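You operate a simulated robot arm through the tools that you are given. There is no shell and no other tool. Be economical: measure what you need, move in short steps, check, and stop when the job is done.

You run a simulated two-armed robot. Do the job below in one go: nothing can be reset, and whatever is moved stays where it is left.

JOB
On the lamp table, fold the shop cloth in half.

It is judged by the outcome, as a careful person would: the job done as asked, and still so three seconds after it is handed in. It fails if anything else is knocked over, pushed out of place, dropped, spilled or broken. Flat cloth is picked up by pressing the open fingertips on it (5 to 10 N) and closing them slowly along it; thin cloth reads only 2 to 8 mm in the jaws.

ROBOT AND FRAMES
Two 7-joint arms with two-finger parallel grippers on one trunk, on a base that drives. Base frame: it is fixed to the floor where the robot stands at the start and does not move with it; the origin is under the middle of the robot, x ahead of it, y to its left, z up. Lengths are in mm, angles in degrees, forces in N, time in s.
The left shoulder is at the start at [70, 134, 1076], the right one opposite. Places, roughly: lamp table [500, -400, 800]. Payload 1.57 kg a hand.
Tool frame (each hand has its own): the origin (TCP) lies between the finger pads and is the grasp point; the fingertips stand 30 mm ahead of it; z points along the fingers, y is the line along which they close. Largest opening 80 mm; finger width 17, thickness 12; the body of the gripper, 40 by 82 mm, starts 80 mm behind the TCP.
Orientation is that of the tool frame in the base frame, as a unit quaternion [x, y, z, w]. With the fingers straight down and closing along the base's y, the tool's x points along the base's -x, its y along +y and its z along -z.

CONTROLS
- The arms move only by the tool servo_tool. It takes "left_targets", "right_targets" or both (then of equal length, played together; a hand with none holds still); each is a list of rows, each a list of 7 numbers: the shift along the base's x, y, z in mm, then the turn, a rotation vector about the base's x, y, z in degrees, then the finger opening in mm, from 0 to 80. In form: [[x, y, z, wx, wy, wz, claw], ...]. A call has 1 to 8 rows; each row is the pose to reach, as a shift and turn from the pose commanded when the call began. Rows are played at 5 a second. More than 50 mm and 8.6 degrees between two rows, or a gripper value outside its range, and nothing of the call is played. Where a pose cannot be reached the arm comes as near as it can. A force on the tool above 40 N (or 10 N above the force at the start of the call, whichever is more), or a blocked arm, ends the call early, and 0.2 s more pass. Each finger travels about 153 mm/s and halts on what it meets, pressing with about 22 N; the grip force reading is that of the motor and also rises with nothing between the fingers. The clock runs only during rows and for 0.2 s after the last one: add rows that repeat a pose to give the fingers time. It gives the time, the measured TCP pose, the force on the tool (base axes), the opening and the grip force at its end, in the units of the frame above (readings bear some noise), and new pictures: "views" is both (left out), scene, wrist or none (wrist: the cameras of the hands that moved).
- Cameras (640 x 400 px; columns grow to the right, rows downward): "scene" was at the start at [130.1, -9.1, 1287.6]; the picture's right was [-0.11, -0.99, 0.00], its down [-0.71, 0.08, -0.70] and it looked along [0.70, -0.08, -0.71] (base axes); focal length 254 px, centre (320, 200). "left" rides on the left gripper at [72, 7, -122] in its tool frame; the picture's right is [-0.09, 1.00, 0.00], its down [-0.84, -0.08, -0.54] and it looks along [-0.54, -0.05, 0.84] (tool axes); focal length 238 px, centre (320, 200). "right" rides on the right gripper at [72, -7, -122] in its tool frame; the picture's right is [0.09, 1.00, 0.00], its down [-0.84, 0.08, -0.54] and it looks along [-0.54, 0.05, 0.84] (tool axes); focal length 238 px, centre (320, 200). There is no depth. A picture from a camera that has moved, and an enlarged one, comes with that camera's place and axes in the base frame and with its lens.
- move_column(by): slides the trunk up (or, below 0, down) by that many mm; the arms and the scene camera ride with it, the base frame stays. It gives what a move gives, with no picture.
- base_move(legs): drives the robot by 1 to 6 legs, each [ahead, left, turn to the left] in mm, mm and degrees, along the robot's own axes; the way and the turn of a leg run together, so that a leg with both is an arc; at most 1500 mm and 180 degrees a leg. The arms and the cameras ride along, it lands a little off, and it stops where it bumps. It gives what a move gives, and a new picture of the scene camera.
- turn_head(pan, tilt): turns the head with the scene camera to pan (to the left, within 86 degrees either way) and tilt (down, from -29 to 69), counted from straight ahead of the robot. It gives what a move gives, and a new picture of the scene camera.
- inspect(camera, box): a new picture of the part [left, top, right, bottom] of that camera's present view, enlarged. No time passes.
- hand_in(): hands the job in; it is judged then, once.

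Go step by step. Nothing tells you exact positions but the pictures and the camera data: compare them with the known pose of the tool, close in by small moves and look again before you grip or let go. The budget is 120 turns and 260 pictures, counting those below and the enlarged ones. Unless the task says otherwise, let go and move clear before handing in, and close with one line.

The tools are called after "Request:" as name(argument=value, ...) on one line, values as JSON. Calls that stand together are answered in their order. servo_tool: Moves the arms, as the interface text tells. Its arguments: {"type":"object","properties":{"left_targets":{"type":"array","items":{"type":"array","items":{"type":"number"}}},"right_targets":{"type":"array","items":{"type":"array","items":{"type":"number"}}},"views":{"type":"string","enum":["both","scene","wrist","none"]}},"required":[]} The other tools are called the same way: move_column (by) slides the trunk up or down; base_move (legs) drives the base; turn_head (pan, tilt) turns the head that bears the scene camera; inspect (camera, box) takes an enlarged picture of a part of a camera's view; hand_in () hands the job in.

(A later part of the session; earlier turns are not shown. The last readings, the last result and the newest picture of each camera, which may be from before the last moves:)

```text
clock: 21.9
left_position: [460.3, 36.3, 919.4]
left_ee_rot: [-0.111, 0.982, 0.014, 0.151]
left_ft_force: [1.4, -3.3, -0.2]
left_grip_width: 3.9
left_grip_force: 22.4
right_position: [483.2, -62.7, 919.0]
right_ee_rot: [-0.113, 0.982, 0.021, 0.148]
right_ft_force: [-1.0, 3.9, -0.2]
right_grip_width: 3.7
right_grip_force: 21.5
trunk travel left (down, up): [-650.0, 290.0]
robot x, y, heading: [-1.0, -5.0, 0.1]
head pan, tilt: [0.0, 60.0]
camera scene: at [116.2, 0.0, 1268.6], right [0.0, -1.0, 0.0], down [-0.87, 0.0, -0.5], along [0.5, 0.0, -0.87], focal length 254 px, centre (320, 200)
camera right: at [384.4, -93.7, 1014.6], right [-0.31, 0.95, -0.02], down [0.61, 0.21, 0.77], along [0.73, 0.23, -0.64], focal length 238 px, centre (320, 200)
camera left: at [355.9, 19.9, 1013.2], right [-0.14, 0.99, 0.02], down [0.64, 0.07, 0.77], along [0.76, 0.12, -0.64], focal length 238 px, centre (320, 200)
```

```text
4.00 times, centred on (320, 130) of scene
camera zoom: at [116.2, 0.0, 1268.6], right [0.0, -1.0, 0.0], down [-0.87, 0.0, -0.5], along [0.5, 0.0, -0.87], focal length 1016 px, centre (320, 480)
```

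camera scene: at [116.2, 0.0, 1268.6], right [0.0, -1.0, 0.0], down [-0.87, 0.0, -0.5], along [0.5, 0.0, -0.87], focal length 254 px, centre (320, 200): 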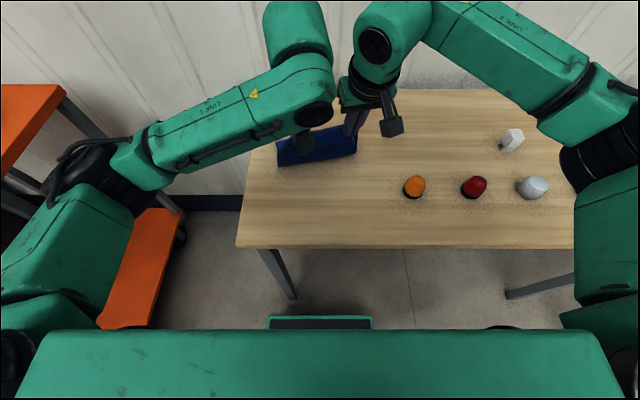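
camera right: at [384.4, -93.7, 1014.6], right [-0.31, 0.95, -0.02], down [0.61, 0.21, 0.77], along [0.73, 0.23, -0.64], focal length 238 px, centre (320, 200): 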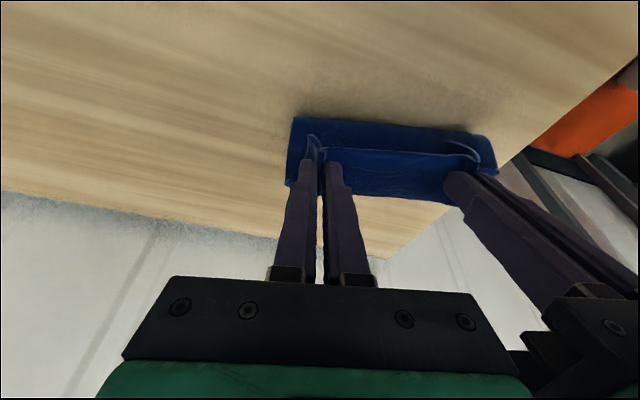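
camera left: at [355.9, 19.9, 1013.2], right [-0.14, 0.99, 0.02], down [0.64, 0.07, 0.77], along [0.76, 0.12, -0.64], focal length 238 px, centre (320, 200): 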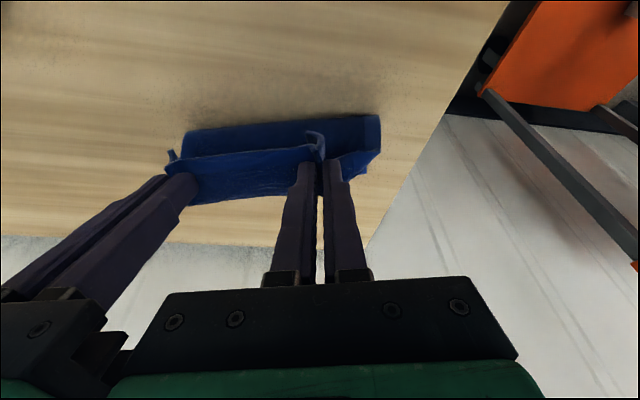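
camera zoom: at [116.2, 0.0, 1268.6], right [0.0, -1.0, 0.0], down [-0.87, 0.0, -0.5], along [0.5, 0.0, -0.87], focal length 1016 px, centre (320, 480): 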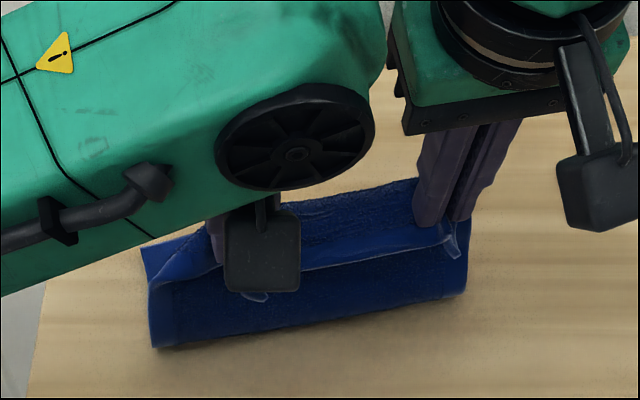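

This view is much better: the fold base is near (473,96) to (513,-87) and the far edge is still at about (600,-20), so the lower layer has moved only a few mm. I'll carry on along the arc.

Request:
servo_tool(left_targets=[[11, 2.5, -1, 0.5, -2, 0, 0], [22, 5, -4, 0.9, -3.9, 0, 0], [33, 7.5, -8, 1.2, -5.3, 0, 0], [43, 10, -13.5, 1.6, -6.8, 0, 0], [52, 12, -20, 2, -8.3, 0, 0], [60, 14, -28, 2.3, -9.7, 0, 0], [74, 17, -47, 3, -12.6, 0, 0], [74, 17, -47, 3, -12.6, 0, 0]], right_targets=[[11, 2.5, -1, 0.5, -2, 0, 0], [22, 5, -4, 0.9, -3.9, 0, 0], [33, 7.5, -8, 1.2, -5.3, 0, 0], [43, 10, -13.5, 1.6, -6.8, 0, 0], [52, 12, -20, 2, -8.3, 0, 0], [60, 14, -28, 2.3, -9.7, 0, 0], [74, 17, -47, 3, -12.6, 0, 0], [74, 17, -47, 3, -12.6, 0, 0]], views="both")

Request:
inspect(camera="scene", box=[240, 80, 400, 180])

```text
clock: 23.7
left_position: [533.7, 53.6, 871.2]
left_ee_rot: [-0.109, 0.959, 0.028, 0.262]
left_ft_force: [1.0, -3.1, 0.7]
left_grip_width: 3.8
left_grip_force: 22.2
right_position: [556.8, -47.2, 872.9]
right_ee_rot: [-0.11, 0.959, 0.034, 0.259]
right_ft_force: [-1.4, 2.5, -0.2]
right_grip_width: 3.7
right_grip_force: 21.8
trunk travel left (down, up): [-650.0, 290.0]
robot x, y, heading: [-1.0, 0.2, -0.0]
head pan, tilt: [0.0, 60.0]
camera scene: at [115.7, 0.0, 1268.6], right [0.0, -1.0, 0.0], down [-0.87, 0.0, -0.5], along [0.5, 0.0, -0.87], focal length 254 px, centre (320, 200)
camera right: at [439.3, -81.1, 942.6], right [-0.3, 0.95, -0.04], down [0.42, 0.17, 0.89], along [0.85, 0.26, -0.45], focal length 238 px, centre (320, 200)
camera left: at [411.4, 32.1, 940.0], right [-0.14, 0.99, 0.04], down [0.45, 0.03, 0.89], along [0.88, 0.15, -0.45], focal length 238 px, centre (320, 200)
```

scene: 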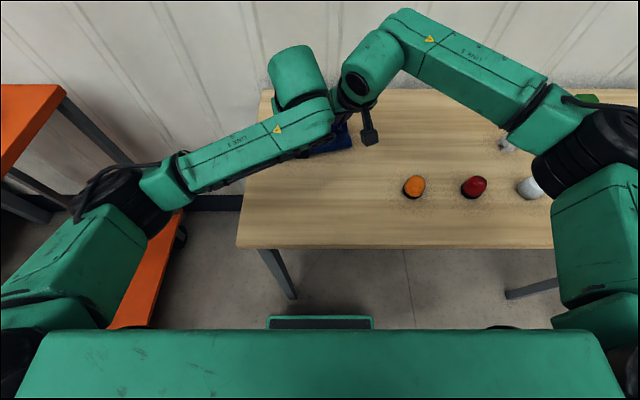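
right: 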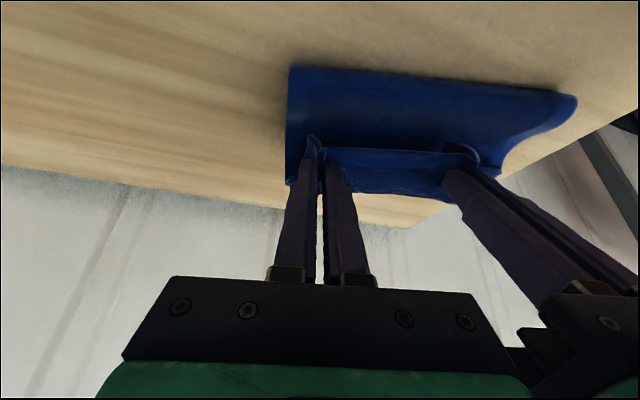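
left: 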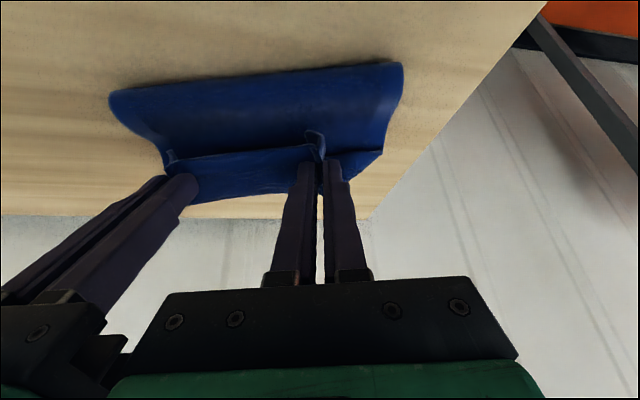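

```text
4.00 times, centred on (320, 130) of scene
camera zoom: at [115.7, 0.0, 1268.6], right [0.0, -1.0, 0.0], down [-0.87, 0.0, -0.5], along [0.5, 0.0, -0.87], focal length 1016 px, centre (320, 480)
```

zoom: 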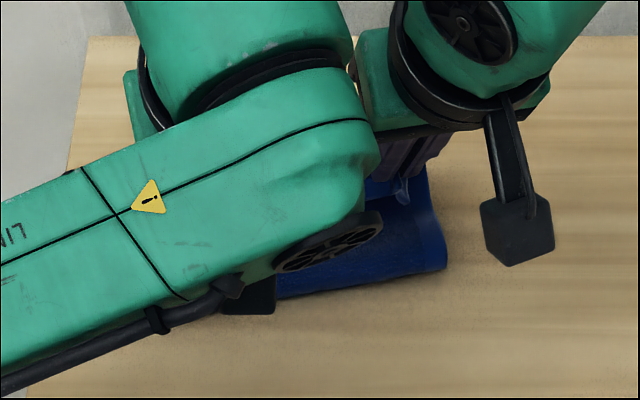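

The sheet curls forward of the grips and uses up length, which draws the fold about 20 mm too far forward. I'll back up and rise so the sheet is close to taut, then check where the fold sits before letting it fall forward.

Request:
servo_tool(left_targets=[[-8, -2, 10, 0, 0, 0, 0], [-16, -4, 18, 0, 0, 0, 0], [-26, -6, 25, 0, 0, 0, 0], [-26, -6, 25, 0, 0, 0, 0]], right_targets=[[-8, -2, 10, 0, 0, 0, 0], [-16, -4, 18, 0, 0, 0, 0], [-26, -6, 25, 0, 0, 0, 0], [-26, -6, 25, 0, 0, 0, 0]], views="wrist")

Request:
inspect(camera="scene", box=[240, 80, 400, 180])

```text
clock: 24.7
left_position: [507.6, 47.2, 898.0]
left_ee_rot: [-0.108, 0.959, 0.027, 0.26]
left_ft_force: [0.5, -2.7, 0.1]
left_grip_width: 4.0
left_grip_force: 22.1
right_position: [532.9, -51.9, 896.7]
right_ee_rot: [-0.11, 0.959, 0.035, 0.257]
right_ft_force: [-0.8, 2.3, -0.7]
right_grip_width: 3.9
right_grip_force: 22.0
trunk travel left (down, up): [-650.0, 290.0]
robot x, y, heading: [3.0, -0.4, 0.3]
head pan, tilt: [0.0, 60.0]
camera right: at [414.2, -86.5, 967.5], right [-0.3, 0.95, -0.04], down [0.42, 0.17, 0.89], along [0.85, 0.25, -0.46], focal length 238 px, centre (320, 200)
camera left: at [385.8, 25.9, 965.7], right [-0.14, 0.99, 0.04], down [0.45, 0.03, 0.89], along [0.88, 0.15, -0.45], focal length 238 px, centre (320, 200)
```

right: 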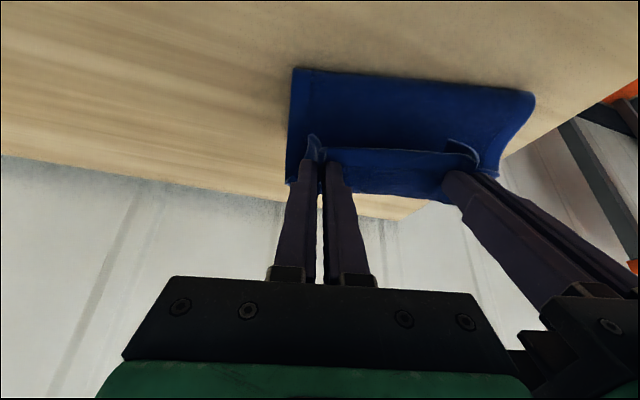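
left: 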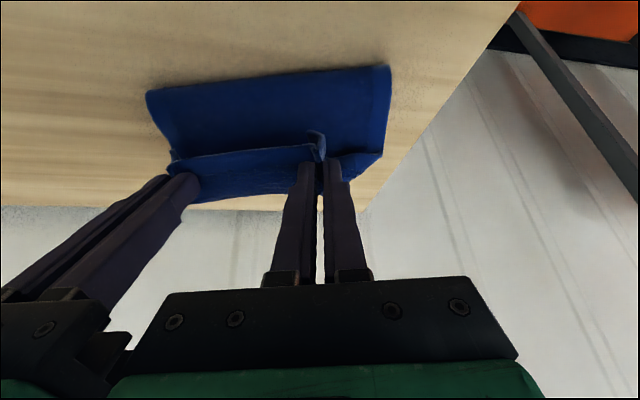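

```text
4.00 times, centred on (320, 130) of scene
camera zoom: at [116.6, 0.2, 1268.5], right [0.0, -1.0, 0.0], down [-0.87, 0.0, -0.5], along [0.5, 0.0, -0.87], focal length 1016 px, centre (320, 480)
```

zoom: 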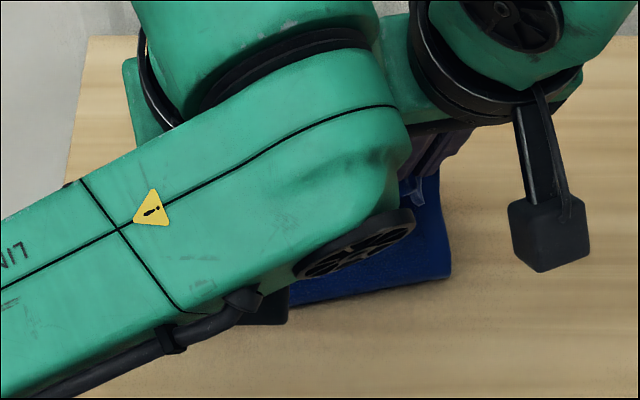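

The sheet is now nearly straight from the fold to the grips: about 76 mm, plus the lip and curl, which makes roughly half the cloth. It leans forward, so I'll let go here and let the flap fall over.

Request:
servo_tool(left_targets=[[3, 1, 0, 0, 0, 0, 25], [3, 1, 0, 0, 0, 0, 40], [3, 1, 0, 0, 0, 0, 40], [3, 1, 0, 0, 0, 0, 40], [3, 1, 0, 0, 0, 0, 40]], right_targets=[[3, 1, 0, 0, 0, 0, 25], [3, 1, 0, 0, 0, 0, 40], [3, 1, 0, 0, 0, 0, 40], [3, 1, 0, 0, 0, 0, 40], [3, 1, 0, 0, 0, 0, 40]], views="both")

```text
clock: 25.9
left_position: [511.4, 48.1, 897.6]
left_ee_rot: [-0.109, 0.959, 0.027, 0.261]
left_ft_force: [-0.7, -0.4, 0.2]
left_grip_width: 40.0
left_grip_force: 0.1
right_position: [533.9, -50.4, 897.6]
right_ee_rot: [-0.11, 0.959, 0.034, 0.258]
right_ft_force: [-1.0, 0.8, 0.1]
right_grip_width: 40.1
right_grip_force: 0.0
trunk travel left (down, up): [-650.0, 290.0]
robot x, y, heading: [-1.8, -1.1, -0.1]
head pan, tilt: [0.0, 60.0]
camera scene: at [116.2, 0.0, 1268.6], right [0.0, -1.0, 0.0], down [-0.87, 0.0, -0.5], along [0.5, 0.0, -0.87], focal length 254 px, centre (320, 200)
camera right: at [417.0, -85.7, 967.4], right [-0.3, 0.95, -0.04], down [0.42, 0.17, 0.89], along [0.85, 0.25, -0.46], focal length 238 px, centre (320, 200)
camera left: at [388.7, 26.8, 965.6], right [-0.14, 0.99, 0.04], down [0.45, 0.03, 0.89], along [0.88, 0.15, -0.45], focal length 238 px, centre (320, 200)
```

scene: 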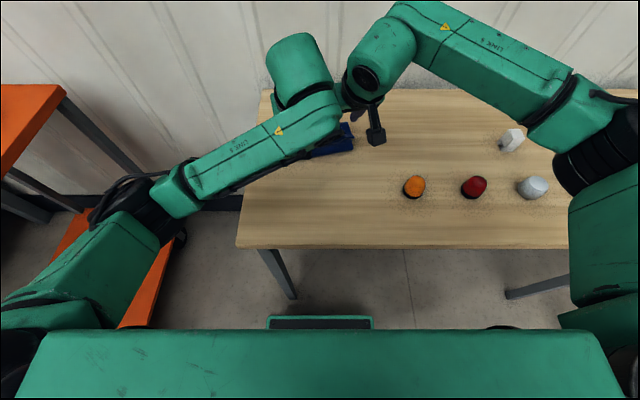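
right: 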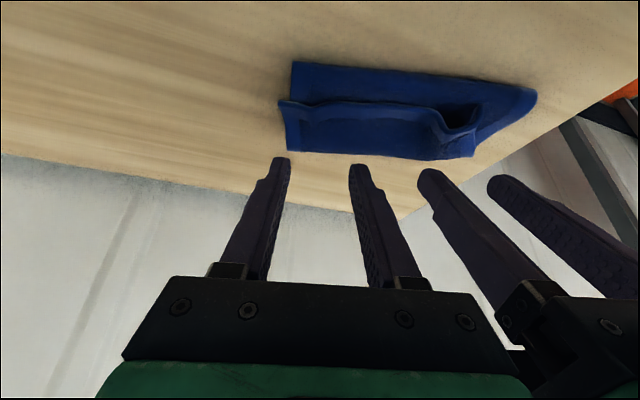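
left: 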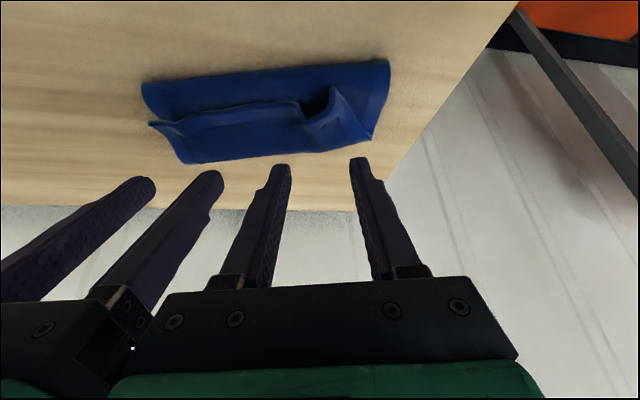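

The flap has fallen forward, but its edge is standing up or curled back. I'll lift both hands clear to the sides for a clean view.

Request:
servo_tool(left_targets=[[-10, 5, 40, 0, 0, 0, 40], [-30, 25, 70, 0, 0, 0, 40], [-50, 60, 90, 0, 0, 0, 40], [-70, 100, 110, 0, 0, 0, 40], [-90, 140, 120, 0, 0, 0, 40], [-110, 180, 120, 0, 0, 0, 40]], right_targets=[[-10, -5, 40, 0, 0, 0, 40], [-30, -25, 70, 0, 0, 0, 40], [-50, -60, 90, 0, 0, 0, 40], [-70, -100, 110, 0, 0, 0, 40], [-90, -140, 120, 0, 0, 0, 40], [-110, -180, 120, 0, 0, 0, 40]], views="scene")

Request:
inspect(camera="scene", box=[240, 80, 400, 180])

```text
clock: 27.3
left_position: [412.0, 220.9, 1022.1]
left_ee_rot: [-0.109, 0.959, 0.027, 0.261]
left_ft_force: [0.1, 0.0, 0.1]
left_grip_width: 40.1
left_grip_force: 0.1
left hand out of reach, approached as far as the arm can: row 6
right_position: [423.1, -231.4, 1017.5]
right_ee_rot: [-0.111, 0.959, 0.034, 0.258]
right_ft_force: [-0.4, -0.7, 0.0]
right_grip_width: 39.8
right_grip_force: 0.1
trunk travel left (down, up): [-650.0, 290.0]
robot x, y, heading: [2.4, 3.6, -0.1]
head pan, tilt: [0.0, 60.0]
camera scene: at [114.1, -0.8, 1268.8], right [0.0, -1.0, 0.0], down [-0.87, 0.0, -0.5], along [0.5, 0.0, -0.87], focal length 254 px, centre (320, 200)
```

scene: 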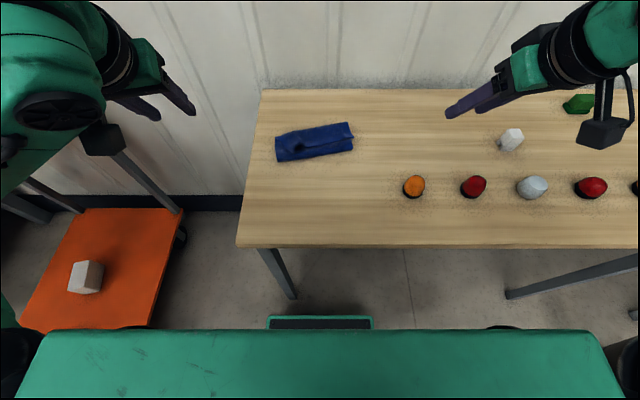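

```text
4.00 times, centred on (320, 130) of scene
camera zoom: at [114.1, -0.8, 1268.8], right [0.0, -1.0, 0.0], down [-0.87, 0.0, -0.5], along [0.5, 0.0, -0.87], focal length 1016 px, centre (320, 480)
```

zoom: 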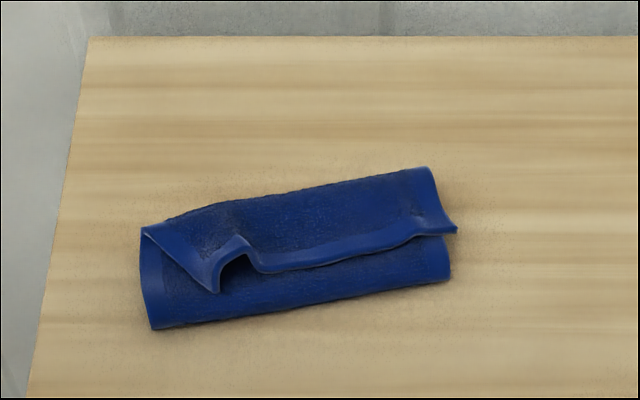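

The flap landed Z-shaped: the gripped edge kept its orientation, so the hem now lies on top pointing back at me. A pinch that closes across the edge, with the fingers running in line with the sheet, should avoid that curl. I'll turn both hands about 90° (left -90, right +90) so I can take the raised hem that way.

Request:
servo_tool(left_targets=[[0, -10, 0, -1.7, 7.3, 0, 40], [0, -20, 0, -3.4, 14.6, 0, 40], [0, -25, 0, -5.2, 21.9, 0, 40], [0, -30, 0, -6.9, 29.2, 0, 40], [0, -30, 0, -6.9, 29.2, 0, 40]], right_targets=[[0, 0, 0, -1.7, 7.3, 0, 40], [0, 0, 0, -3.4, 14.6, 0, 40], [0, 0, 0, -5.2, 21.9, 0, 40], [0, 0, 0, -6.9, 29.2, 0, 40], [0, 0, 0, -6.9, 29.2, 0, 40]], views="none")

Request:
servo_tool(left_targets=[[0, 0, 0, 0, 0, -8, 40], [0, 0, 0, 0, 0, -16, 40], [0, 0, 0, 0, 0, -24, 40], [0, 0, 0, 0, 0, -32, 40], [0, 0, 0, 0, 0, -40, 40], [0, 0, 0, 0, 0, -48, 40], [0, 0, 0, 0, 0, -56, 40], [0, 0, 0, 0, 0, -64, 40]], right_targets=[[0, 0, 0, 0, 0, 8, 40], [0, 0, 0, 0, 0, 16, 40], [0, 0, 0, 0, 0, 24, 40], [0, 0, 0, 0, 0, 32, 40], [0, 0, 0, 0, 0, 40, 40], [0, 0, 0, 0, 0, 48, 40], [0, 0, 0, 0, 0, 56, 40], [0, 0, 0, 0, 0, 64, 40]], views="none")

Request:
servo_tool(left_targets=[[0, 0, 0, 0, 0, -8, 40], [0, 0, 0, 0, 0, -16, 40], [0, 0, 0, 0, 0, -24, 40], [0, 0, 0, 0, 0, -26, 40]], right_targets=[[0, 0, 0, 0, 0, 8, 40], [0, 0, 0, 0, 0, 16, 40], [0, 0, 0, 0, 0, 24, 40], [0, 0, 0, 0, 0, 26, 40]], views="both")

```text
clock: 28.5
left_position: [415.2, 190.9, 1023.0]
left_ee_rot: [-0.113, 0.994, -0.003, 0.003]
left_ft_force: [-0.1, -0.7, -0.4]
left_grip_width: 40.1
left_grip_force: 0.0
right_position: [425.5, -230.5, 1017.2]
right_ee_rot: [-0.113, 0.994, 0.003, 0.001]
right_ft_force: [0.5, 0.1, 0.6]
right_grip_width: 39.8
right_grip_force: 0.0
trunk travel left (down, up): [-650.0, 290.0]
robot x, y, heading: [-0.1, -5.6, -0.2]
head pan, tilt: [0.0, 60.0]
```

```text
clock: 30.3
left_position: [415.6, 191.2, 1023.4]
left_ee_rot: [0.431, 0.902, -0.005, 0.003]
left_ft_force: [-0.7, 0.4, 0.4]
left_grip_width: 40.1
left_grip_force: 0.1
right_position: [252.1, -106.1, 1027.1]
right_ee_rot: [-0.62, 0.784, 0.001, 0.0]
right_ft_force: [-0.3, 0.5, -0.5]
right_grip_width: 39.9
right_grip_force: 0.1
right hand out of reach, approached as far as the arm can: row 2, 3, 4, 5, 6, 7, 8
trunk travel left (down, up): [-650.0, 290.0]
robot x, y, heading: [-3.1, -0.3, 0.1]
head pan, tilt: [0.0, 60.0]
```

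```text
clock: 31.3
left_position: [415.7, 191.1, 1023.1]
left_ee_rot: [0.622, 0.783, -0.005, 0.0]
left_ft_force: [-0.3, 0.1, 0.2]
left_grip_width: 40.2
left_grip_force: 0.1
right_position: [181.7, -67.9, 1021.2]
right_ee_rot: [0.782, -0.623, -0.003, 0.001]
right_ft_force: [0.8, -0.9, 0.0]
right_grip_width: 39.7
right_grip_force: 0.1
right hand out of reach, approached as far as the arm can: row 1, 2, 3, 4
trunk travel left (down, up): [-650.0, 290.0]
robot x, y, heading: [1.9, 0.4, 0.0]
head pan, tilt: [0.0, 60.0]
camera scene: at [116.3, 0.3, 1268.6], right [0.0, -1.0, 0.0], down [-0.87, 0.0, -0.5], along [0.5, 0.0, -0.87], focal length 254 px, centre (320, 200)
camera right: at [205.8, -137.6, 1143.5], right [-0.95, -0.31, 0.01], down [-0.26, 0.8, 0.54], along [-0.17, 0.52, -0.84], focal length 238 px, centre (320, 200)
camera left: at [407.1, 262.6, 1142.9], right [0.99, 0.13, -0.01], down [0.12, -0.83, 0.55], along [0.07, -0.54, -0.84], focal length 238 px, centre (320, 200)
```

scene: 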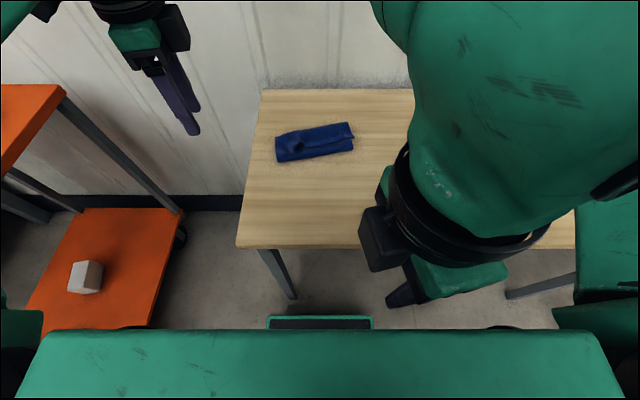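
right: 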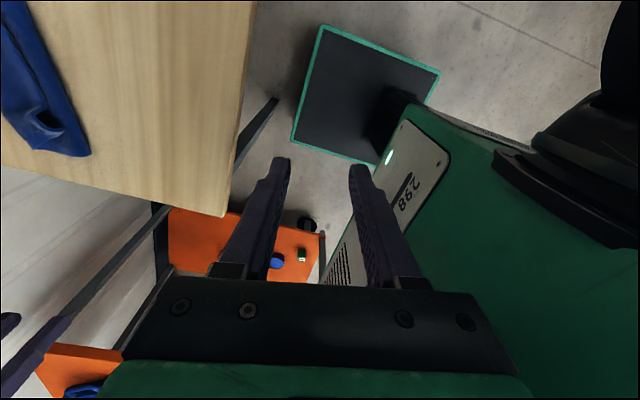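
left: 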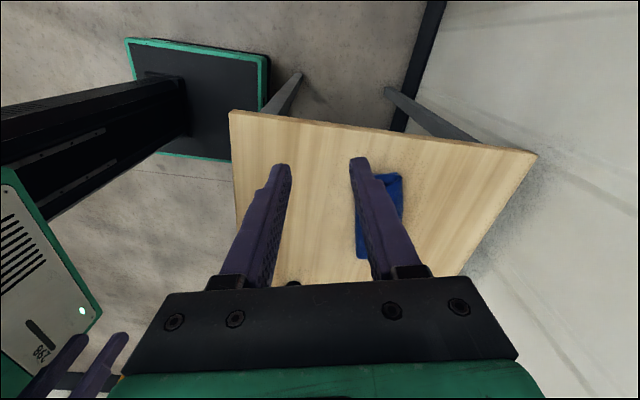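

The right arm can't turn that way and was drawn back towards its shoulder, so I'll rotate it back the way it came. The left hand is fine.

Request:
servo_tool(right_targets=[[0, 0, 0, 0, 0, -8, 40], [0, 0, 0, 0, 0, -16, 40], [0, 0, 0, 0, 0, -24, 40], [0, 0, 0, 0, 0, -32, 40], [0, 0, 0, 0, 0, -40, 40], [0, 0, 0, 0, 0, -48, 40], [0, 0, 0, 0, 0, -56, 40], [0, 0, 0, 0, 0, -64, 40]], views="none")

Request:
servo_tool(right_targets=[[0, 0, 0, 0, 0, -8, 40], [0, 0, 0, 0, 0, -16, 40], [0, 0, 0, 0, 0, -24, 40], [0, 0, 0, 0, 0, -32, 40], [0, 0, 0, 0, 0, -39, 40], [0, 0, 0, 0, 0, -39, 40]], views="scene")

```text
clock: 33.0
left_position: [416.4, 190.7, 1022.8]
left_ee_rot: [0.622, 0.783, -0.006, 0.001]
left_ft_force: [0.4, 0.6, -0.6]
left_grip_width: 40.2
left_grip_force: 0.0
right_position: [184.4, -71.9, 1021.5]
right_ee_rot: [-0.375, 0.927, -0.002, -0.001]
right_ft_force: [10.5, -7.7, -2.7]
right_grip_width: 39.9
right_grip_force: 0.0
trunk travel left (down, up): [-650.0, 290.0]
robot x, y, heading: [-0.2, -1.1, -0.1]
head pan, tilt: [0.0, 60.0]
stopped in row 8 (right hand): the force on the tool passed its limit (the readings are from after the stop); the commanded pose is now the measured one
```

```text
clock: 33.3
left_position: [415.4, 191.2, 1022.4]
left_ee_rot: [0.623, 0.782, -0.006, 0.0]
left_ft_force: [0.9, -0.4, 0.0]
left_grip_width: 40.2
left_grip_force: 0.0
right_position: [184.4, -75.2, 1020.9]
right_ee_rot: [-0.37, 0.929, -0.005, -0.001]
right_ft_force: [7.3, -4.7, -1.5]
right_grip_width: 39.7
right_grip_force: 0.0
trunk travel left (down, up): [-650.0, 290.0]
robot x, y, heading: [-2.0, 1.4, -0.1]
head pan, tilt: [0.0, 60.0]
stopped in row 1 (right hand): the force on the tool passed its limit (the readings are from after the stop); the commanded pose is now the measured one
camera scene: at [116.2, 0.0, 1268.6], right [0.0, -1.0, 0.0], down [-0.87, 0.0, -0.5], along [0.5, 0.0, -0.87], focal length 254 px, centre (320, 200)
```

scene: 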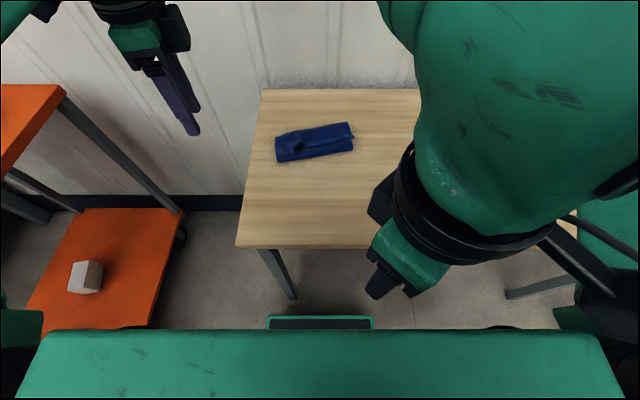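

The right wrist is touching the robot's own body, so I'll move the right hand forward and outward.

Request:
servo_tool(right_targets=[[20, -3, 0, 0, 0, 0, 40], [50, -10, 0, 0, 0, 0, 40], [85, -30, 0, 0, 0, 0, 40], [120, -60, 0, 0, 0, 0, 40], [155, -90, 0, 0, 0, 0, 40], [190, -115, 0, 0, 0, 0, 40], [215, -135, 0, 0, 0, 0, 40], [240, -155, 0, 0, 0, 0, 40]], views="scene")

```text
clock: 35.1
left_position: [416.1, 189.9, 1023.2]
left_ee_rot: [0.622, 0.783, -0.005, 0.0]
left_ft_force: [0.0, -0.2, -0.2]
left_grip_width: 40.1
left_grip_force: 0.0
right_position: [369.7, -174.3, 1015.8]
right_ee_rot: [-0.368, 0.93, -0.005, -0.001]
right_ft_force: [0.1, 0.0, -0.6]
right_grip_width: 40.0
right_grip_force: 0.1
right hand out of reach, approached as far as the arm can: row 6, 7, 8
trunk travel left (down, up): [-650.0, 290.0]
robot x, y, heading: [-2.2, 0.8, 0.1]
head pan, tilt: [0.0, 60.0]
camera scene: at [116.1, -0.4, 1268.6], right [0.0, -1.0, 0.0], down [-0.87, 0.0, -0.5], along [0.5, 0.0, -0.87], focal length 254 px, centre (320, 200)
```

scene: 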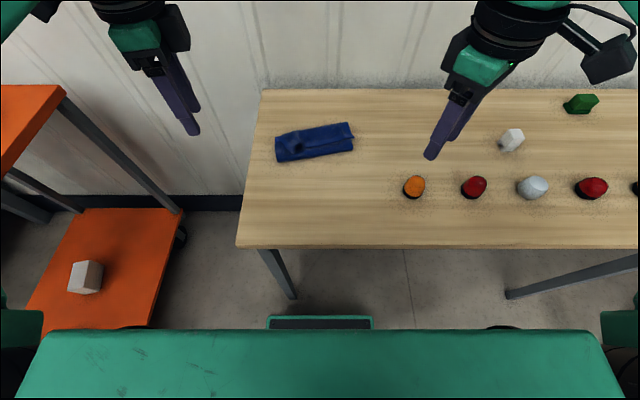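

That's clear now. I'll turn the right hand the other way (-120°, to the same orientation as the left), coming in and down a little.

Request:
servo_tool(right_targets=[[0, 0, -10, 0, 0, -8, 40], [0, 0, -20, 0, 0, -16, 40], [0, 0, -30, 0, 0, -24, 40], [0, 0, -40, 0, 0, -32, 40], [0, 0, -50, 0, 0, -40, 40], [0, 0, -50, 0, 0, -48, 40], [0, 0, -50, 0, 0, -56, 40], [0, 0, -50, 0, 0, -64, 40]], views="none")

Request:
servo_tool(right_targets=[[0, 0, 0, 0, 0, -8, 40], [0, 0, 0, 0, 0, -16, 40], [0, 0, 0, 0, 0, -24, 40], [0, 0, 0, 0, 0, -32, 40], [0, 0, 0, 0, 0, -40, 40], [0, 0, 0, 0, 0, -48, 40], [0, 0, 0, 0, 0, -56, 40], [0, 0, 0, 0, 0, -56, 40]], views="both")

```text
clock: 36.9
left_position: [416.0, 191.4, 1023.1]
left_ee_rot: [0.622, 0.783, -0.006, 0.0]
left_ft_force: [-0.1, 0.0, 0.5]
left_grip_width: 40.0
left_grip_force: 0.1
right_position: [369.9, -174.0, 966.5]
right_ee_rot: [0.181, 0.983, -0.004, -0.004]
right_ft_force: [0.0, 0.1, 0.4]
right_grip_width: 40.1
right_grip_force: 0.1
trunk travel left (down, up): [-650.0, 290.0]
robot x, y, heading: [1.6, -1.5, 0.1]
head pan, tilt: [0.0, 60.0]
```

```text
clock: 38.7
left_position: [416.1, 189.8, 1021.6]
left_ee_rot: [0.623, 0.782, -0.006, 0.0]
left_ft_force: [-0.6, 0.3, 0.7]
left_grip_width: 40.0
left_grip_force: 0.1
right_position: [368.9, -172.7, 966.5]
right_ee_rot: [0.621, 0.784, -0.003, -0.005]
right_ft_force: [-0.4, 0.4, 0.5]
right_grip_width: 39.8
right_grip_force: 0.0
trunk travel left (down, up): [-650.0, 290.0]
robot x, y, heading: [0.7, -1.9, 0.2]
head pan, tilt: [0.0, 60.0]
camera scene: at [116.2, 0.0, 1268.6], right [0.0, -1.0, 0.0], down [-0.87, 0.0, -0.5], along [0.5, 0.0, -0.87], focal length 254 px, centre (320, 200)
camera right: at [348.0, -105.1, 1089.7], right [0.95, 0.32, -0.01], down [0.27, -0.8, 0.54], along [0.16, -0.51, -0.84], focal length 238 px, centre (320, 200)
```

scene: 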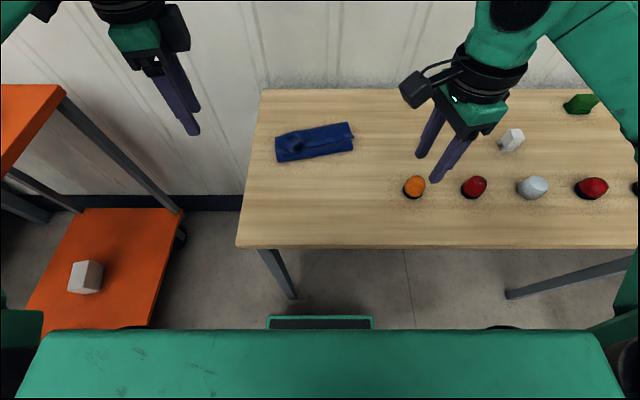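
right: 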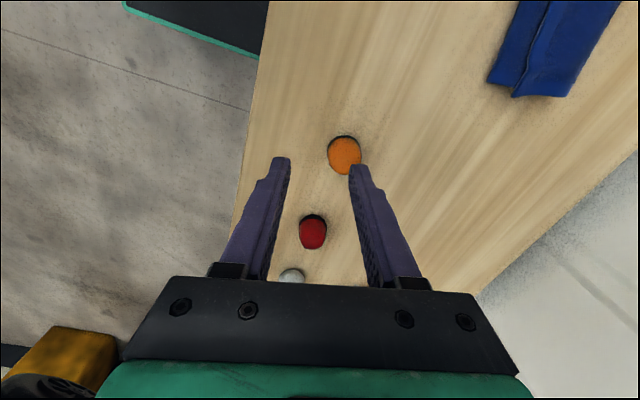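

Both hands now close across the hem direction. I'll bring them over the two ends of the hem, tilted outward 15° so the right camera clears the left wrist, and look closely.

Request:
servo_tool(left_targets=[[15, -22, -20, -2.4, -0.6, 0, 40], [30, -44, -40, -4.8, -1.1, 0, 40], [45, -66, -60, -7.3, -1.7, 0, 40], [60, -88, -80, -9.7, -2.3, 0, 40], [75, -110, -100, -12.1, -2.9, 0, 40], [89, -128, -115, -14.6, -3.45, 0, 40], [89, -128, -115, -14.6, -3.45, 0, 40]], right_targets=[[29, 10, -10, 2.4, 0.6, 0, 40], [58, 25, -22, 4.8, 1.1, 0, 40], [88, 45, -35, 7.3, 1.7, 0, 40], [117, 65, -45, 9.7, 2.3, 0, 40], [147, 85, -55, 12.1, 2.9, 0, 40], [174, 98, -63, 14.6, 3.45, 0, 40], [174, 98, -63, 14.6, 3.45, 0, 40]], views="both")

```text
clock: 40.3
left_position: [503.8, 61.9, 907.6]
left_ee_rot: [0.618, 0.775, -0.086, 0.103]
left_ft_force: [0.2, 0.2, 0.3]
left_grip_width: 40.1
left_grip_force: 0.1
right_position: [542.3, -76.0, 903.7]
right_ee_rot: [0.614, 0.778, 0.081, -0.108]
right_ft_force: [-1.0, 0.5, -0.1]
right_grip_width: 40.0
right_grip_force: 0.0
trunk travel left (down, up): [-650.0, 290.0]
robot x, y, heading: [-0.9, -0.9, 0.1]
head pan, tilt: [0.0, 60.0]
camera scene: at [115.3, -0.2, 1268.7], right [0.0, -1.0, 0.0], down [-0.87, 0.0, -0.5], along [0.5, 0.0, -0.87], focal length 254 px, centre (320, 200)
camera right: at [529.4, -40.9, 1041.2], right [0.95, 0.32, 0.02], down [0.3, -0.91, 0.3], along [0.11, -0.28, -0.95], focal length 238 px, centre (320, 200)
camera left: at [488.6, 162.9, 1004.7], right [0.99, 0.14, 0.02], down [0.08, -0.66, 0.75], along [0.11, -0.74, -0.67], focal length 238 px, centre (320, 200)
```

scene: 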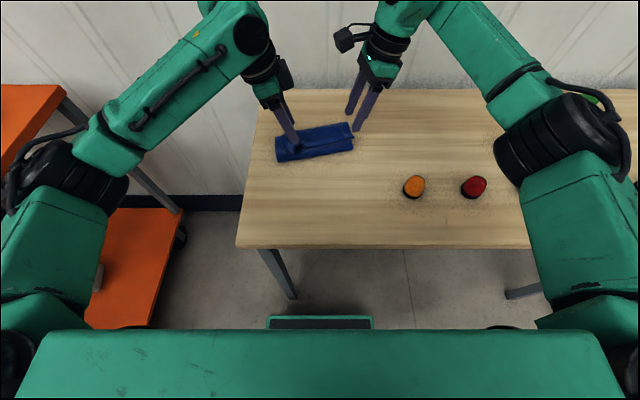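
right: 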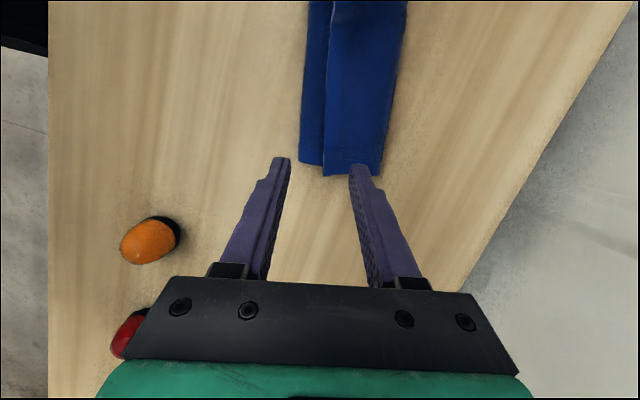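
left: 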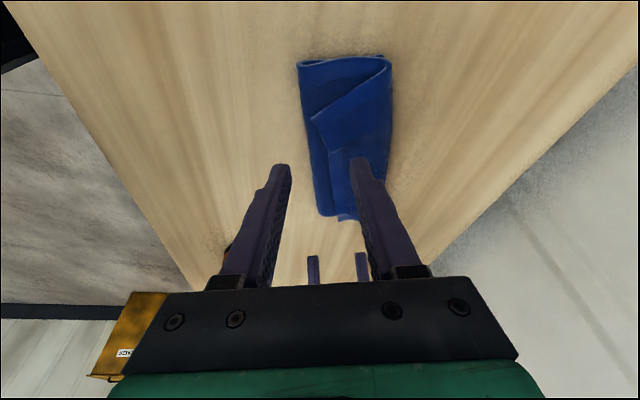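

Both wrist views show the fold now, so I'll zoom in on each.

Request:
inspect(camera="right", box=[260, 0, 460, 200])

Request:
inspect(camera="left", box=[260, 40, 440, 240])

```text
2.00 times, centred on (360, 100) of right
camera zoom: at [529.4, -40.9, 1041.2], right [0.95, 0.32, 0.02], down [0.3, -0.91, 0.3], along [0.11, -0.28, -0.95], focal length 477 px, centre (240, 400)
```

zoom: 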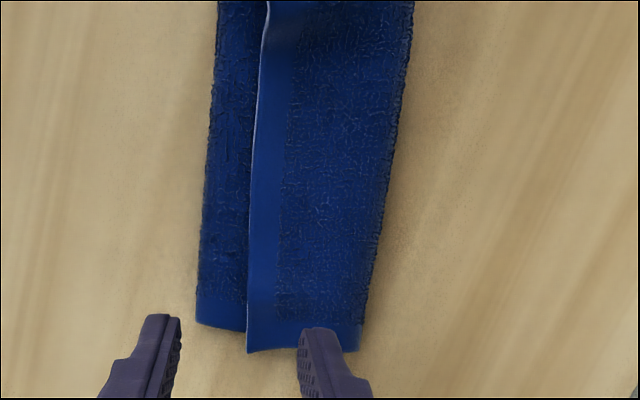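

```text
2.00 times, centred on (350, 140) of left
camera zoom: at [488.6, 162.9, 1004.7], right [0.99, 0.14, 0.02], down [0.08, -0.66, 0.75], along [0.11, -0.74, -0.67], focal length 477 px, centre (260, 320)
```

zoom: 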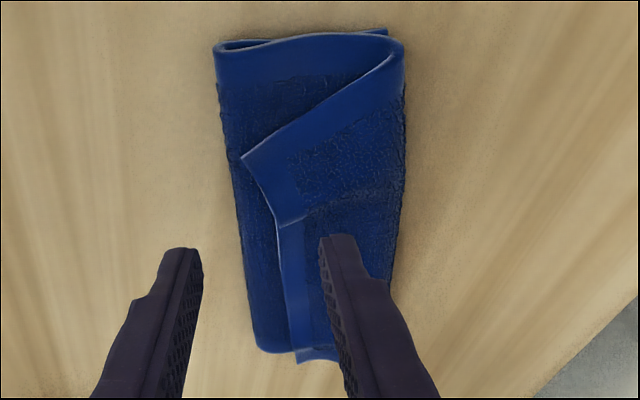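

The layers are clear: the lower sheet is about 80 mm, the middle layer about 80 mm, and a 57 mm flap is doubled back with its hem from D(497,54) to C(552,-85). I'll straddle the hem with both hands and come down close to check.

Request:
servo_tool(left_targets=[[6, -10, -25, 0, 0, 0, 40], [11, -20, -45, 0, 0, 0, 40], [11, -20, -55, 0, 0, 0, 40], [11, -20, -55, 0, 0, 0, 40]], right_targets=[[8, 4, -25, 0, 0, 0, 40], [16, 8, -40, 0, 0, 0, 40], [16, 8, -51, 0, 0, 0, 40], [16, 8, -51, 0, 0, 0, 40]], views="wrist")

Request:
inspect(camera="right", box=[240, 60, 440, 200])

Request:
inspect(camera="left", box=[240, 60, 440, 200])

```text
clock: 41.3
left_position: [516.6, 42.2, 852.4]
left_ee_rot: [0.617, 0.775, -0.086, 0.103]
left_ft_force: [-0.3, 0.2, 0.2]
left_grip_width: 40.2
left_grip_force: 0.1
right_position: [559.8, -66.9, 853.1]
right_ee_rot: [0.614, 0.778, 0.078, -0.107]
right_ft_force: [0.1, 0.0, 0.8]
right_grip_width: 39.8
right_grip_force: 0.1
trunk travel left (down, up): [-650.0, 290.0]
robot x, y, heading: [2.5, 2.3, 0.2]
head pan, tilt: [0.0, 60.0]
camera right: at [545.7, -32.3, 990.1], right [0.95, 0.32, 0.02], down [0.3, -0.91, 0.3], along [0.11, -0.28, -0.95], focal length 238 px, centre (320, 200)
camera left: at [500.6, 142.3, 949.3], right [0.99, 0.14, 0.02], down [0.08, -0.66, 0.75], along [0.11, -0.74, -0.67], focal length 238 px, centre (320, 200)
```

right: 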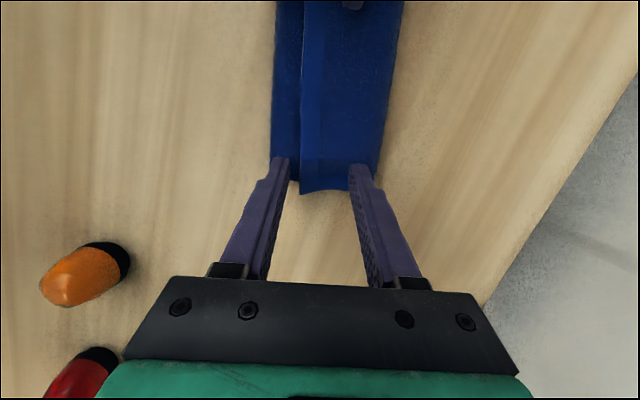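
left: 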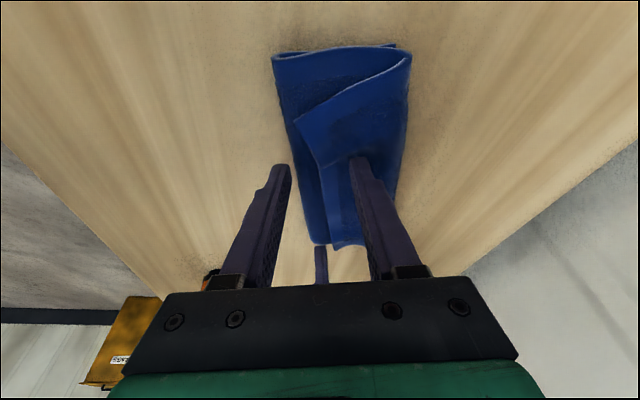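

```text
2.86 times, centred on (340, 130) of right
camera zoom: at [545.7, -32.3, 990.1], right [0.95, 0.32, 0.02], down [0.3, -0.91, 0.3], along [0.11, -0.28, -0.95], focal length 681 px, centre (263, 400)
```

zoom: 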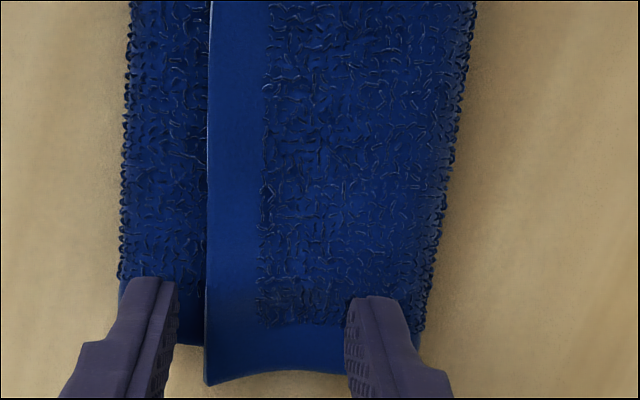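

```text
2.86 times, centred on (340, 130) of left
camera zoom: at [500.6, 142.3, 949.3], right [0.99, 0.14, 0.02], down [0.08, -0.66, 0.75], along [0.11, -0.74, -0.67], focal length 681 px, centre (263, 400)
```

zoom: 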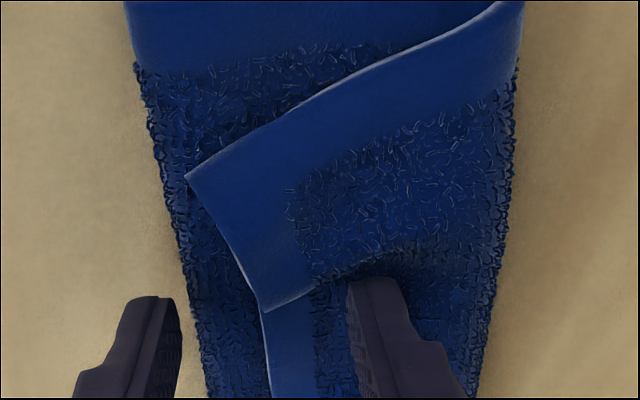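

The right hand straddles the hem well. I'll narrow both openings, nudge the left towards corner D, then go down until there is light contact.

Request:
servo_tool(left_targets=[[-3, 5, 0, 0, 0, 0, 26], [-3, 5, -6, 0, 0, 0, 26], [-3, 5, -9, 0, 0, 0, 26], [-3, 5, -11, 0, 0, 0, 26], [-3, 5, -12, 0, 0, 0, 26], [-3, 5, -12, 0, 0, 0, 26]], right_targets=[[-3, 0, 0, 0, 0, 0, 32], [-3, 0, -6, 0, 0, 0, 32], [-3, 0, -9, 0, 0, 0, 32], [-3, 0, -11, 0, 0, 0, 32], [-3, 0, -12, 0, 0, 0, 32], [-3, 0, -12, 0, 0, 0, 32]], views="wrist")

```text
clock: 42.7
left_position: [513.7, 48.2, 840.7]
left_ee_rot: [0.618, 0.775, -0.086, 0.103]
left_ft_force: [-0.1, -0.7, 0.8]
left_grip_width: 26.3
left_grip_force: 0.8
right_position: [557.1, -67.0, 840.8]
right_ee_rot: [0.614, 0.778, 0.08, -0.108]
right_ft_force: [-0.6, 0.4, 2.0]
right_grip_width: 32.4
right_grip_force: 0.4
trunk travel left (down, up): [-650.0, 290.0]
robot x, y, heading: [-2.1, -2.1, -0.0]
head pan, tilt: [0.0, 60.0]
camera right: at [542.4, -31.9, 978.1], right [0.95, 0.32, 0.02], down [0.3, -0.91, 0.3], along [0.11, -0.28, -0.95], focal length 238 px, centre (320, 200)
camera left: at [497.1, 147.6, 938.0], right [0.99, 0.14, 0.02], down [0.08, -0.66, 0.75], along [0.11, -0.74, -0.67], focal length 238 px, centre (320, 200)
```

right: 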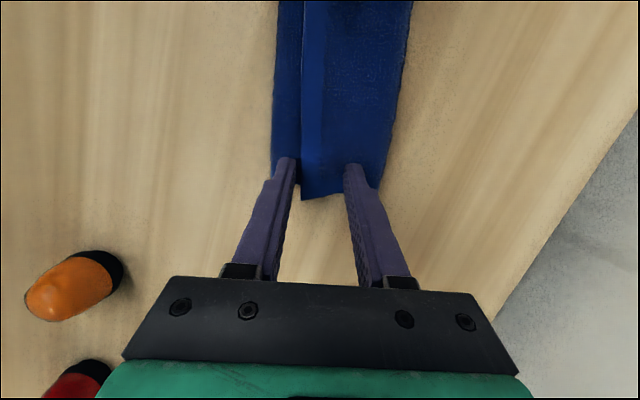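
left: 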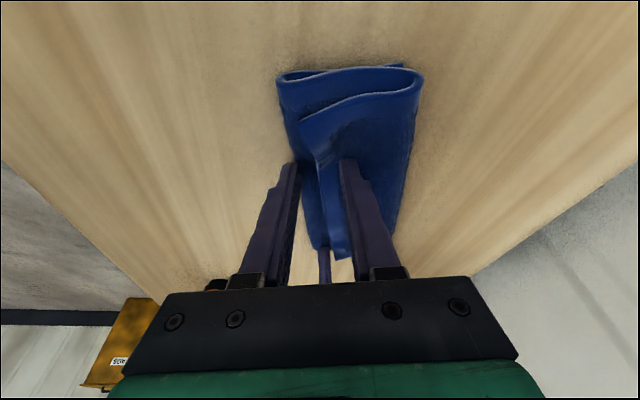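

There's light contact (1–2 N), which should favour taking only the top flap. I'll close slowly with about 2 mm more press.

Request:
servo_tool(left_targets=[[0, 0, -2, 0, 0, 0, 26], [0, 0, -2, 0, 0, 0, 21], [0, 0, -2, 0, 0, 0, 17], [0, 0, -2, 0, 0, 0, 13], [0, 0, -2, 0, 0, 0, 9], [0, 0, -2, 0, 0, 0, 5], [0, 0, -2, 0, 0, 0, 0], [0, 0, -2, 0, 0, 0, 0]], right_targets=[[0, 0, -2, 0, 0, 0, 32], [0, 0, -2, 0, 0, 0, 26], [0, 0, -2, 0, 0, 0, 21], [0, 0, -2, 0, 0, 0, 16], [0, 0, -2, 0, 0, 0, 11], [0, 0, -2, 0, 0, 0, 6], [0, 0, -2, 0, 0, 0, 0], [0, 0, -2, 0, 0, 0, 0]], views="wrist")

Request:
inspect(camera="right", box=[240, 60, 440, 200])

Request:
inspect(camera="left", box=[240, 60, 440, 200])

```text
clock: 44.5
left_position: [511.6, 47.3, 838.5]
left_ee_rot: [0.617, 0.775, -0.086, 0.104]
left_ft_force: [2.2, -0.6, 5.2]
left_grip_width: 4.3
left_grip_force: 21.8
right_position: [556.2, -66.6, 839.1]
right_ee_rot: [0.614, 0.778, 0.08, -0.107]
right_ft_force: [0.3, 1.5, 4.2]
right_grip_width: 6.1
right_grip_force: 22.0
trunk travel left (down, up): [-650.0, 290.0]
robot x, y, heading: [1.1, -0.4, -0.1]
head pan, tilt: [0.0, 60.0]
camera right: at [541.9, -31.6, 976.1], right [0.95, 0.32, 0.02], down [0.3, -0.91, 0.3], along [0.11, -0.28, -0.95], focal length 238 px, centre (320, 200)
camera left: at [496.7, 147.8, 936.5], right [0.99, 0.14, 0.02], down [0.08, -0.66, 0.75], along [0.11, -0.74, -0.67], focal length 238 px, centre (320, 200)
```

right: 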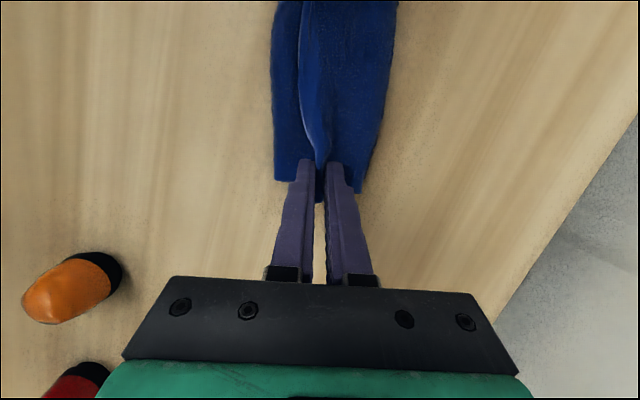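
left: 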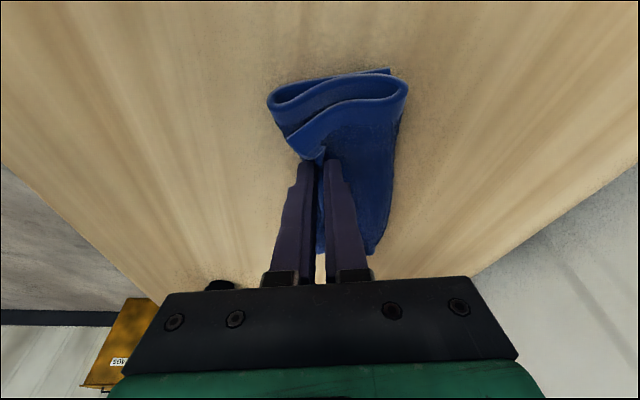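

```text
2.86 times, centred on (340, 130) of right
camera zoom: at [541.9, -31.6, 976.1], right [0.95, 0.32, 0.02], down [0.3, -0.91, 0.3], along [0.11, -0.28, -0.95], focal length 681 px, centre (263, 400)
```

zoom: 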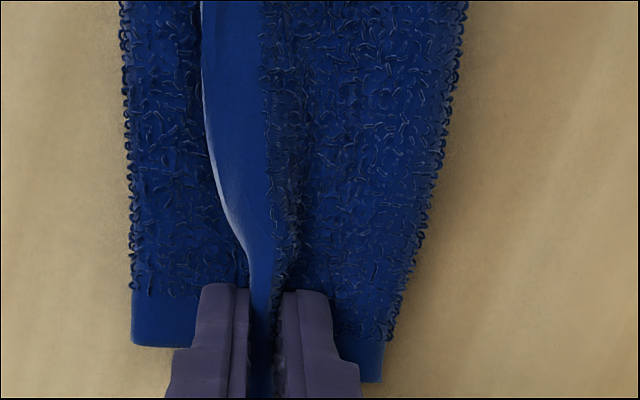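

```text
2.86 times, centred on (340, 130) of left
camera zoom: at [496.7, 147.8, 936.5], right [0.99, 0.14, 0.02], down [0.08, -0.66, 0.75], along [0.11, -0.74, -0.67], focal length 681 px, centre (263, 400)
```

zoom: 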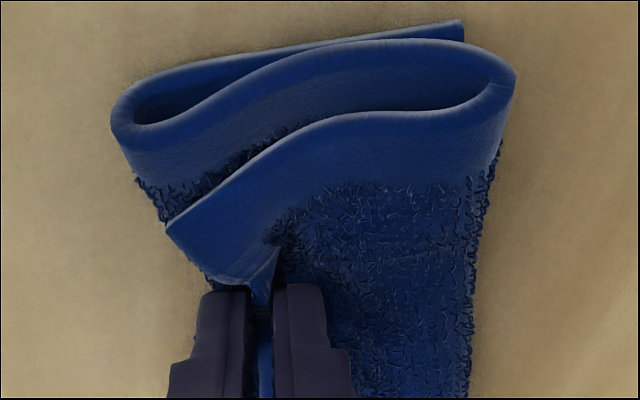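

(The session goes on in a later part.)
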